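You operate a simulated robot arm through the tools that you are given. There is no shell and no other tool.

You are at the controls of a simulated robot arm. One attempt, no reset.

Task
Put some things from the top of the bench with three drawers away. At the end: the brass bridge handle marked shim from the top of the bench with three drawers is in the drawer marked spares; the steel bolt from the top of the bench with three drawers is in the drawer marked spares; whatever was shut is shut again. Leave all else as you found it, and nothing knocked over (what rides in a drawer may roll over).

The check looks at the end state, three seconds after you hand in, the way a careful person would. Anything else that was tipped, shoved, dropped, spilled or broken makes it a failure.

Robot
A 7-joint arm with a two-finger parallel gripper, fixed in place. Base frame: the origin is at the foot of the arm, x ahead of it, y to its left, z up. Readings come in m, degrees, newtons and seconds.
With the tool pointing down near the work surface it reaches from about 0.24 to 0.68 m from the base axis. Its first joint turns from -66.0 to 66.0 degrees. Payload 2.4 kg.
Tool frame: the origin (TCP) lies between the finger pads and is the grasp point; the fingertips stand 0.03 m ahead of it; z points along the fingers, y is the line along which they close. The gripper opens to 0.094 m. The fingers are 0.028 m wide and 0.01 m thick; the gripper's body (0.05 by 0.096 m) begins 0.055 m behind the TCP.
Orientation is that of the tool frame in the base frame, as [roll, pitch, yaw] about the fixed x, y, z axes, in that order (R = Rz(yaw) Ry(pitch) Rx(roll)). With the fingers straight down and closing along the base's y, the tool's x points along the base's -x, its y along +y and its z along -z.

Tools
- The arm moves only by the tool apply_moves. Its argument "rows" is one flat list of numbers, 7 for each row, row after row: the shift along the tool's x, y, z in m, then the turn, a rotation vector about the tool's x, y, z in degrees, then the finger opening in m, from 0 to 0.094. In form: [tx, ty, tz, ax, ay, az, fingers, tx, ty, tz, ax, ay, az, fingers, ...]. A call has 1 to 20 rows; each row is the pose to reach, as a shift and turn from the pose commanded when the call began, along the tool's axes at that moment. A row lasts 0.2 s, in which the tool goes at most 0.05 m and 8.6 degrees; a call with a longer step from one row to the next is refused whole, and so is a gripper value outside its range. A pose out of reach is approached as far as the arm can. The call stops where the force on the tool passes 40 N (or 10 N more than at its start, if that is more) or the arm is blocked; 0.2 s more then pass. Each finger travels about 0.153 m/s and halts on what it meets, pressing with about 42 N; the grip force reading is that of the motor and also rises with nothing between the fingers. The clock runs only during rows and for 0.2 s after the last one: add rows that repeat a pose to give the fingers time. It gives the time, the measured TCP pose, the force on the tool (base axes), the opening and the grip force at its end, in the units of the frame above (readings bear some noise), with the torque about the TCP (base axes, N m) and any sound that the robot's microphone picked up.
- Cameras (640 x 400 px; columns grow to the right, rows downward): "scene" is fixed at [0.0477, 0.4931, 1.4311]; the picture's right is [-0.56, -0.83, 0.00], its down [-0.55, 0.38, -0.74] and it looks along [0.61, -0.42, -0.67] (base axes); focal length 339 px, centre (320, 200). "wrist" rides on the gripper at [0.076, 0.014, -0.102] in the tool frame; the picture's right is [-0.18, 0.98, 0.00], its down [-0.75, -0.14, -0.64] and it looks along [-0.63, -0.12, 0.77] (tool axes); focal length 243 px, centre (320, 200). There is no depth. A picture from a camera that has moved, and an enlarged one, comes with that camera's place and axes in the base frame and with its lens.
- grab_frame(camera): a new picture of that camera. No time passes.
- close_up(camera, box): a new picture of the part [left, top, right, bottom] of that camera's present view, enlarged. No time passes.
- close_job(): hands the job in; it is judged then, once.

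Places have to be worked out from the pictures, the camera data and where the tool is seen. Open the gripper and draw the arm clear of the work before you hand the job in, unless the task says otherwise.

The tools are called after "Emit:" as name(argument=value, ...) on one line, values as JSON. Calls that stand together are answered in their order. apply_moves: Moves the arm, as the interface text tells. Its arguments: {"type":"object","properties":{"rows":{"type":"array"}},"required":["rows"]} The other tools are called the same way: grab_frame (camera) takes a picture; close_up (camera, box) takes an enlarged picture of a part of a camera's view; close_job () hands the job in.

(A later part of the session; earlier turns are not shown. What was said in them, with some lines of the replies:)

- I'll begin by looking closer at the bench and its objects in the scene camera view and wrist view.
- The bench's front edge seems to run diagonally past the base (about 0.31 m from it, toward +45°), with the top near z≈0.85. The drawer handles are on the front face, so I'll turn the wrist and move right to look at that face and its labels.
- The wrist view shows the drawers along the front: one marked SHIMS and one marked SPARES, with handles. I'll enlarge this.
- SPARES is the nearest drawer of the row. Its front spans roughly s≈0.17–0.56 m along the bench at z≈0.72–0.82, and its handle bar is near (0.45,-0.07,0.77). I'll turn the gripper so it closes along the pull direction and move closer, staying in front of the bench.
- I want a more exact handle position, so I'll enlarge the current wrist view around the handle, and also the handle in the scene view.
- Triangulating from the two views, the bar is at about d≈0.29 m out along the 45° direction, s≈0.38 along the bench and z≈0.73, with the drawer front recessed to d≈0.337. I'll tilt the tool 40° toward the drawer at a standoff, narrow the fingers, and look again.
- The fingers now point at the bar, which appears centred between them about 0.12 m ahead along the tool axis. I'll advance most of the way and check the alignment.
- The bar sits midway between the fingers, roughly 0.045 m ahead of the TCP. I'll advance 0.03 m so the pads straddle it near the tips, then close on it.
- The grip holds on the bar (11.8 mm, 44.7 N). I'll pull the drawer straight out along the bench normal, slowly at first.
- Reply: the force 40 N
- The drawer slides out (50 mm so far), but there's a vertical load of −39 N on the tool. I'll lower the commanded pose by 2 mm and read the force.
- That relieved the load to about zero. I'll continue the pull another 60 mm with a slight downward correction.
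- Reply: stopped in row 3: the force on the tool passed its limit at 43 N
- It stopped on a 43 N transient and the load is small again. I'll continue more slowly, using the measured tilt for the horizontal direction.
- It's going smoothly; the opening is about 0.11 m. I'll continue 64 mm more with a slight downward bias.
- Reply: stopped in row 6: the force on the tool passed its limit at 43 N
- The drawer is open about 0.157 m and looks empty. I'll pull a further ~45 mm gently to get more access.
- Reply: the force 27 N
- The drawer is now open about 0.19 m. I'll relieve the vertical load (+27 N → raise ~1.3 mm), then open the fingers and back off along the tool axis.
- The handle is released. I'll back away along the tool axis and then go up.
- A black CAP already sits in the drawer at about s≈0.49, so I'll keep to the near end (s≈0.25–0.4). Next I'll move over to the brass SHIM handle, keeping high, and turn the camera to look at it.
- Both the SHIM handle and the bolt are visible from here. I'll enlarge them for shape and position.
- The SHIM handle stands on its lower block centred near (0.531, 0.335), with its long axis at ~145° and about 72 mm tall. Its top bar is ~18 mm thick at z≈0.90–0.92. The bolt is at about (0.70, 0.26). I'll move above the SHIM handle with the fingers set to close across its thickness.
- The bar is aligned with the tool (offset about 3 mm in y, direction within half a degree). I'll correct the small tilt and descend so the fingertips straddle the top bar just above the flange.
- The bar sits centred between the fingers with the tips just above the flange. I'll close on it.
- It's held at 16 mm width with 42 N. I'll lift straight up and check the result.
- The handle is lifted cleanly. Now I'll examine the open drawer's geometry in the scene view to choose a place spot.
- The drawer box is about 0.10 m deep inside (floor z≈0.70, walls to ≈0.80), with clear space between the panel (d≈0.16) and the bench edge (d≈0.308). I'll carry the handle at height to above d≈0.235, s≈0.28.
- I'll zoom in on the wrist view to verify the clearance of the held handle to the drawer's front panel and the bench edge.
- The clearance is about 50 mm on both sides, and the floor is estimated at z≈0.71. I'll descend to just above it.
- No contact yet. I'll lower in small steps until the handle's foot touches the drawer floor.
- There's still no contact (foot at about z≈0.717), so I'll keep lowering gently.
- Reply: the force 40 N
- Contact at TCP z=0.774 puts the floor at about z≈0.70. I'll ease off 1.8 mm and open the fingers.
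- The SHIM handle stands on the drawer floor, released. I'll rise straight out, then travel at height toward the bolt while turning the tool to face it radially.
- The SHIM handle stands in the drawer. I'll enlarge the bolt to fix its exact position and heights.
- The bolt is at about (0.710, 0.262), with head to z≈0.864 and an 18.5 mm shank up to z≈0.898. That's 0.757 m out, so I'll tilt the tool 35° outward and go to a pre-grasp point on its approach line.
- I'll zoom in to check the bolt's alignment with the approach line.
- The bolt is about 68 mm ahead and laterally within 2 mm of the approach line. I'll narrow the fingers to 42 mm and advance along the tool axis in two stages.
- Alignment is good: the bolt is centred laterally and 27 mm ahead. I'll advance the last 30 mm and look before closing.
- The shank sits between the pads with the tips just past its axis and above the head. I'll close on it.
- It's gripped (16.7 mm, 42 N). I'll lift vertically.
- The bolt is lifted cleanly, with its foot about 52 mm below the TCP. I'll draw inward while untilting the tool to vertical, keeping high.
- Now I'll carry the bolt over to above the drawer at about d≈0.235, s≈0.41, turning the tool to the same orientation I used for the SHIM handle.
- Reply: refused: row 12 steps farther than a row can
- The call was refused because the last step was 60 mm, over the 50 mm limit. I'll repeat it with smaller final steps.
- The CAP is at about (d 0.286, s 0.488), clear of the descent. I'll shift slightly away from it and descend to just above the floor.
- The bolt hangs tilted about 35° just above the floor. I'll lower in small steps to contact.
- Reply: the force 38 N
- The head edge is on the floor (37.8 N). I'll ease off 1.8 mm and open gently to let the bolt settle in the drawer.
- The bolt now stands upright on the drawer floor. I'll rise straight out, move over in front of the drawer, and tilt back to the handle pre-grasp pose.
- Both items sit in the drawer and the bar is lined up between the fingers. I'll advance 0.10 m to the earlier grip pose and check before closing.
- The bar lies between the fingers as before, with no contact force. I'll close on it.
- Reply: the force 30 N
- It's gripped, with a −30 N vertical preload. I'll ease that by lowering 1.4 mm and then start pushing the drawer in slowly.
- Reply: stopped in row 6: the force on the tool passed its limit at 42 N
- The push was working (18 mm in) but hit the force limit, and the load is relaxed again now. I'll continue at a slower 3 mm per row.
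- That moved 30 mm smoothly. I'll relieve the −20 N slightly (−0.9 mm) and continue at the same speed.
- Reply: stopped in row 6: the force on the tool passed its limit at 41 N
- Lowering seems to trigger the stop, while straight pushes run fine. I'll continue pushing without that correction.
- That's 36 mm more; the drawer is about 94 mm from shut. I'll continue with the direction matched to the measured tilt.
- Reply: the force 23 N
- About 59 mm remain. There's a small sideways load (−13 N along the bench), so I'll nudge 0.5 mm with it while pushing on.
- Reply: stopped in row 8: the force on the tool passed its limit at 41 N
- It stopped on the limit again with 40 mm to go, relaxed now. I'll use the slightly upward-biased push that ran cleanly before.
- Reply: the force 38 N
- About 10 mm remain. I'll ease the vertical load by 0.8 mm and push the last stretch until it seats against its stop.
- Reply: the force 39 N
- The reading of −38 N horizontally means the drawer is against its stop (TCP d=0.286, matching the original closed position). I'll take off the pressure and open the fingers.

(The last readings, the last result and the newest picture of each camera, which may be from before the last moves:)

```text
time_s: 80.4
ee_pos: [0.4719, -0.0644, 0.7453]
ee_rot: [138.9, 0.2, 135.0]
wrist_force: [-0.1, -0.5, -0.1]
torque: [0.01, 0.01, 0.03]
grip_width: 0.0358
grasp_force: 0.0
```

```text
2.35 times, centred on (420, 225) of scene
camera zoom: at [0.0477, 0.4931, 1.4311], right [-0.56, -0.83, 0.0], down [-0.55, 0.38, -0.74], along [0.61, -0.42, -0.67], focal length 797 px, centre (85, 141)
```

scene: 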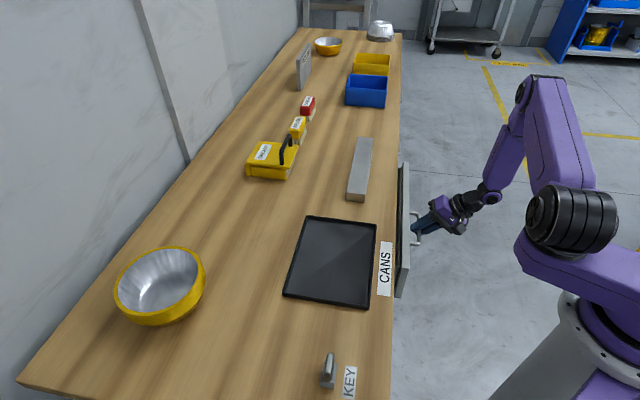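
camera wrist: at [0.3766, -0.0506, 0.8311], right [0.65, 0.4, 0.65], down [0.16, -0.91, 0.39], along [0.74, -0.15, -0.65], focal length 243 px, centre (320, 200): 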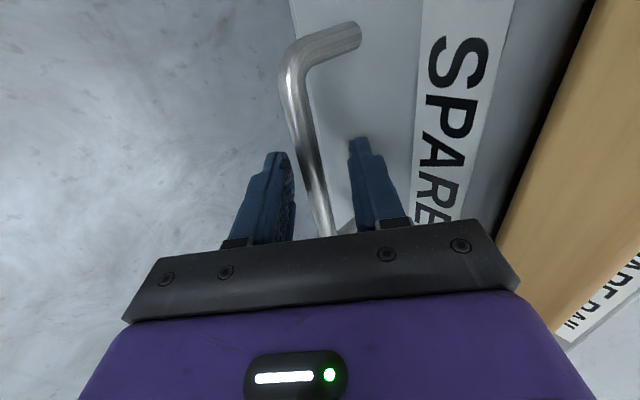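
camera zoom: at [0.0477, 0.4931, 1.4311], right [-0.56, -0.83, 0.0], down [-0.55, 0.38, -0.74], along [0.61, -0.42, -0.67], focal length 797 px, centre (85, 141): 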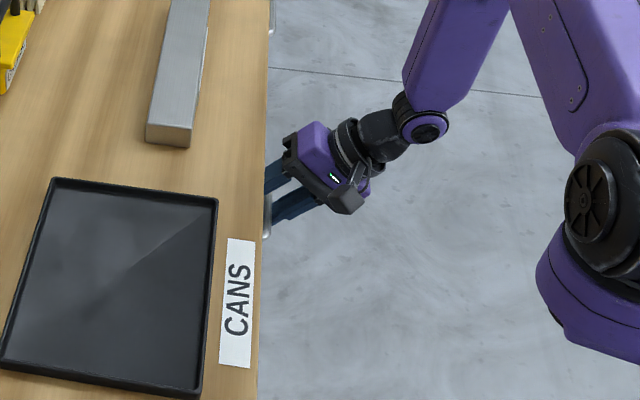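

The bar is free between the open fingers. I'll retreat straight back along the tool axis, then up, and inspect the drawer.

Emit:
apply_moves(rows=[0, 0, -0.015, 0, 0, 0, 0.036, 0, 0, -0.04, 0, 0, 0, 0.036, 0, 0, -0.07, 0, 0, 0, 0.036, 0, 0, -0.1, 0, 0, 0, 0.036, 0, 0.01, -0.13, 0, 0, 0, 0.036, 0, 0.02, -0.165, 0, 0, 0, 0.036, 0, 0.03, -0.2, 0, 0, 0, 0.036, 0, 0.03, -0.2, 0, 0, 0, 0.036])

Emit:
grab_frame(camera="wrist")

Emit:
grab_frame(camera="scene")

Emit:
close_up(camera="scene", box=[340, 120, 460, 260])

```text
time_s: 82.2
ee_pos: [0.3935, -0.1444, 0.9106]
ee_rot: [138.9, 0.1, 135.1]
wrist_force: [0.5, 0.0, 0.0]
torque: [0.04, 0.01, -0.03]
grip_width: 0.0362
grasp_force: 0.1
```

```text
taken
camera wrist: at [0.2978, -0.1303, 0.9978], right [0.65, 0.4, 0.65], down [0.16, -0.91, 0.39], along [0.74, -0.15, -0.65], focal length 243 px, centre (320, 200)
```

wrist: 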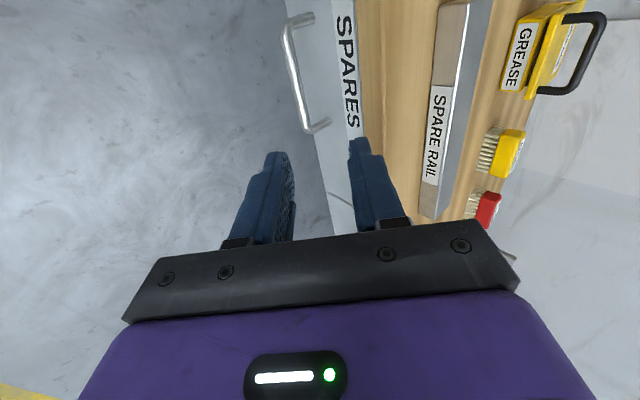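

```text
taken
```

scene: 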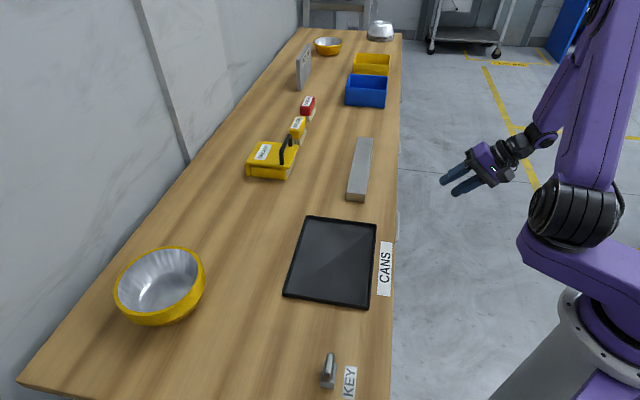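

```text
2.86 times, centred on (400, 190) of scene
camera zoom: at [0.0477, 0.4931, 1.4311], right [-0.56, -0.83, 0.0], down [-0.55, 0.38, -0.74], along [0.61, -0.42, -0.67], focal length 968 px, centre (91, 229)
```

zoom: 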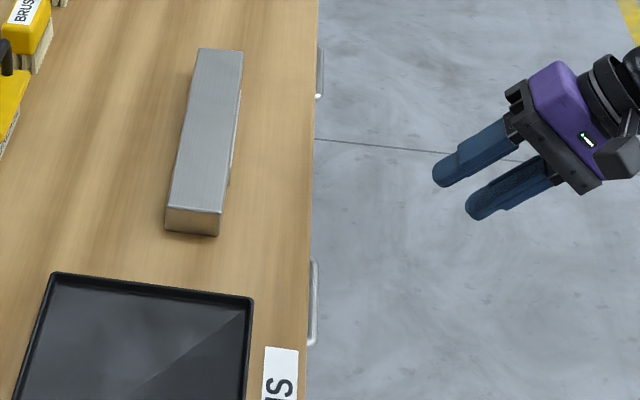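

The handle is back where it was originally in the scene view. I'll straighten the tool, rise, and view the drawer fronts from the same vantage as at the beginning to confirm it's flush.

Emit:
apply_moves(rows=[0, 0.011, -0.028, 8.2, 0, 0, 0.05, 0, 0.022, -0.056, 16.4, 0, 0, 0.06, 0, 0.033, -0.084, 24.6, 0, 0, 0.07, 0, 0.044, -0.112, 32.8, 0, 0, 0.08, 0, 0.054, -0.139, 41, 0, 0, 0.094, 0, 0.054, -0.139, 41, 0, 0, 0.094])

```text
time_s: 83.6
ee_pos: [0.3561, -0.1767, 1.0538]
ee_rot: [180.0, 0.2, 135.0]
wrist_force: [0.4, -0.2, -0.2]
torque: [0.02, 0.0, -0.02]
grip_width: 0.0939
grasp_force: 0.1
```

Now I'll turn to the same viewing pose as the early look at the drawer fronts.

Emit:
apply_moves(rows=[0.006, -0.0024, 0, 0, 0, -7.7, 0.094, 0.012, -0.0048, 0, 0, 0, -15.4, 0.094, 0.018, -0.0071, 0, 0, 0, -23.1, 0.094, 0.024, -0.0095, 0, 0, 0, -30.8, 0.094, 0.03, -0.0119, 0, 0, 0, -38.5, 0.094, 0.036, -0.0143, 0, 0, 0, -46.2, 0.094, 0.042, -0.0166, 0, 0, 0, -53.9, 0.094, 0.048, -0.019, 0, 0, 0, -61.6, 0.094, 0.054, -0.0214, 0, 0, 0, -69.3, 0.094, 0.06, -0.0238, 0, 0, 0, -77, 0.094, 0.066, -0.0261, 0, 0, 0, -84.7, 0.094, 0.072, -0.0285, 0, 0, 0, -92.4, 0.094, 0.0781, -0.0309, 0.002, 0, 0, -100, 0.094, 0.0781, -0.0309, 0.002, 0, 0, -100, 0.094])

Emit:
grab_frame(camera="wrist")

Emit:
close_up(camera="wrist", box=[100, 140, 300, 265])

Emit:
close_up(camera="wrist", box=[220, 140, 420, 265])

Emit:
grab_frame(camera="scene")

```text
time_s: 86.6
ee_pos: [0.2807, -0.1454, 1.0526]
ee_rot: [-179.7, 0.1, -125.0]
wrist_force: [1.4, -0.5, -0.6]
torque: [-0.02, 0.0, 0.0]
grip_width: 0.0942
grasp_force: 0.1
```

```text
taken
camera wrist: at [0.2237, -0.1997, 1.155], right [-0.7, 0.71, 0.0], down [0.54, 0.54, 0.64], along [0.46, 0.45, -0.77], focal length 243 px, centre (320, 200)
```

wrist: 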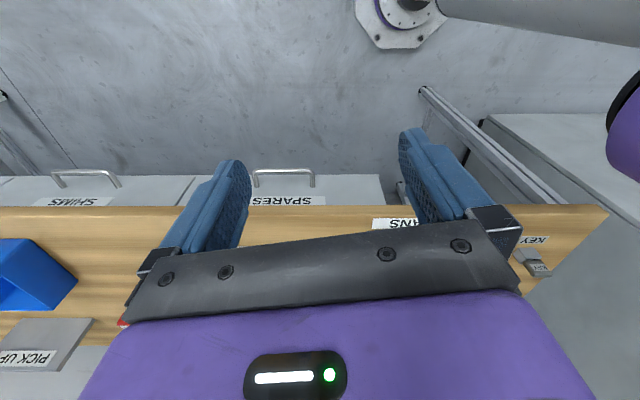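

```text
3.20 times, centred on (200, 202) of wrist
camera zoom: at [0.2237, -0.1997, 1.155], right [-0.7, 0.71, 0.0], down [0.54, 0.54, 0.64], along [0.46, 0.45, -0.77], focal length 776 px, centre (704, 192)
```

zoom: 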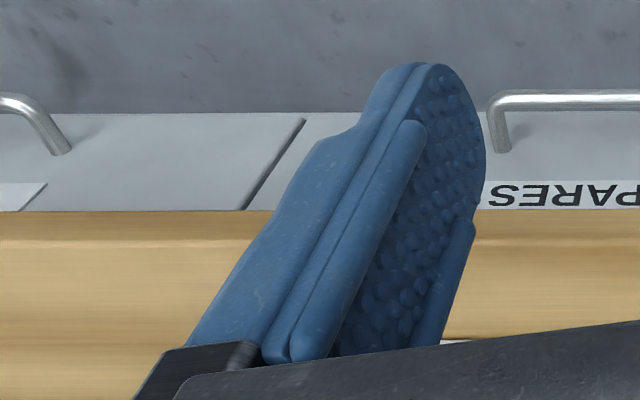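

```text
3.20 times, centred on (320, 202) of wrist
camera zoom: at [0.2237, -0.1997, 1.155], right [-0.7, 0.71, 0.0], down [0.54, 0.54, 0.64], along [0.46, 0.45, -0.77], focal length 776 px, centre (320, 192)
```

zoom: 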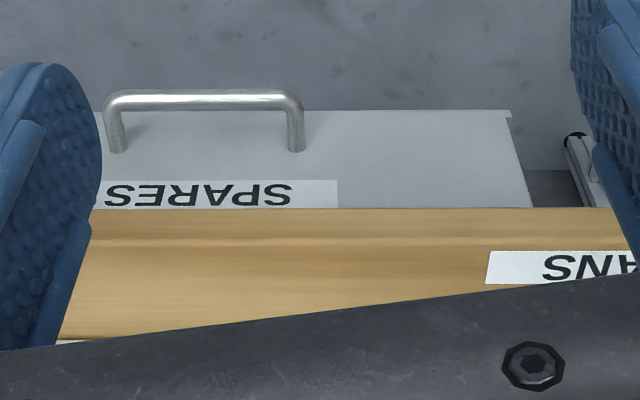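

```text
taken
```

scene: 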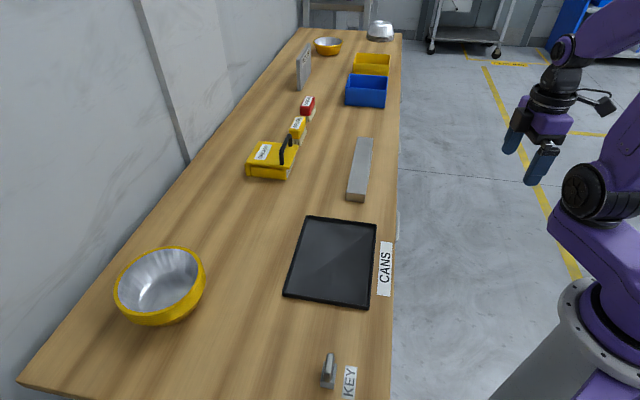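

The SPARES front is flush with its neighbour and matches its original position. The rest of the bench is unchanged, the gripper is open and the arm is clear, so I'm handing in the job.

Emit:
close_job()

```text
The job is handed in.
```

I put the brass bridge handle marked SHIM and the steel bolt in the SPARES drawer, shut it again, and handed the job in. I haven't seen the result of the check.

- **Items:** both were standing upright on the drawer floor before I closed it. They may have tipped over as the drawer slid in, which the task allows. A black cap was already in the drawer, and I didn't touch it.
- **Drawer:** the SPARES front is flush with the SHIMS drawer next to it and matches the view from the start. While opening and closing it, the arm stopped several times at its force limit of about 40 N. After each stop the force dropped and I carried on.
- **Everything else:** the bench looks the same as in the first picture apart from the two items. The gripper is open and the arm is clear of the bench.
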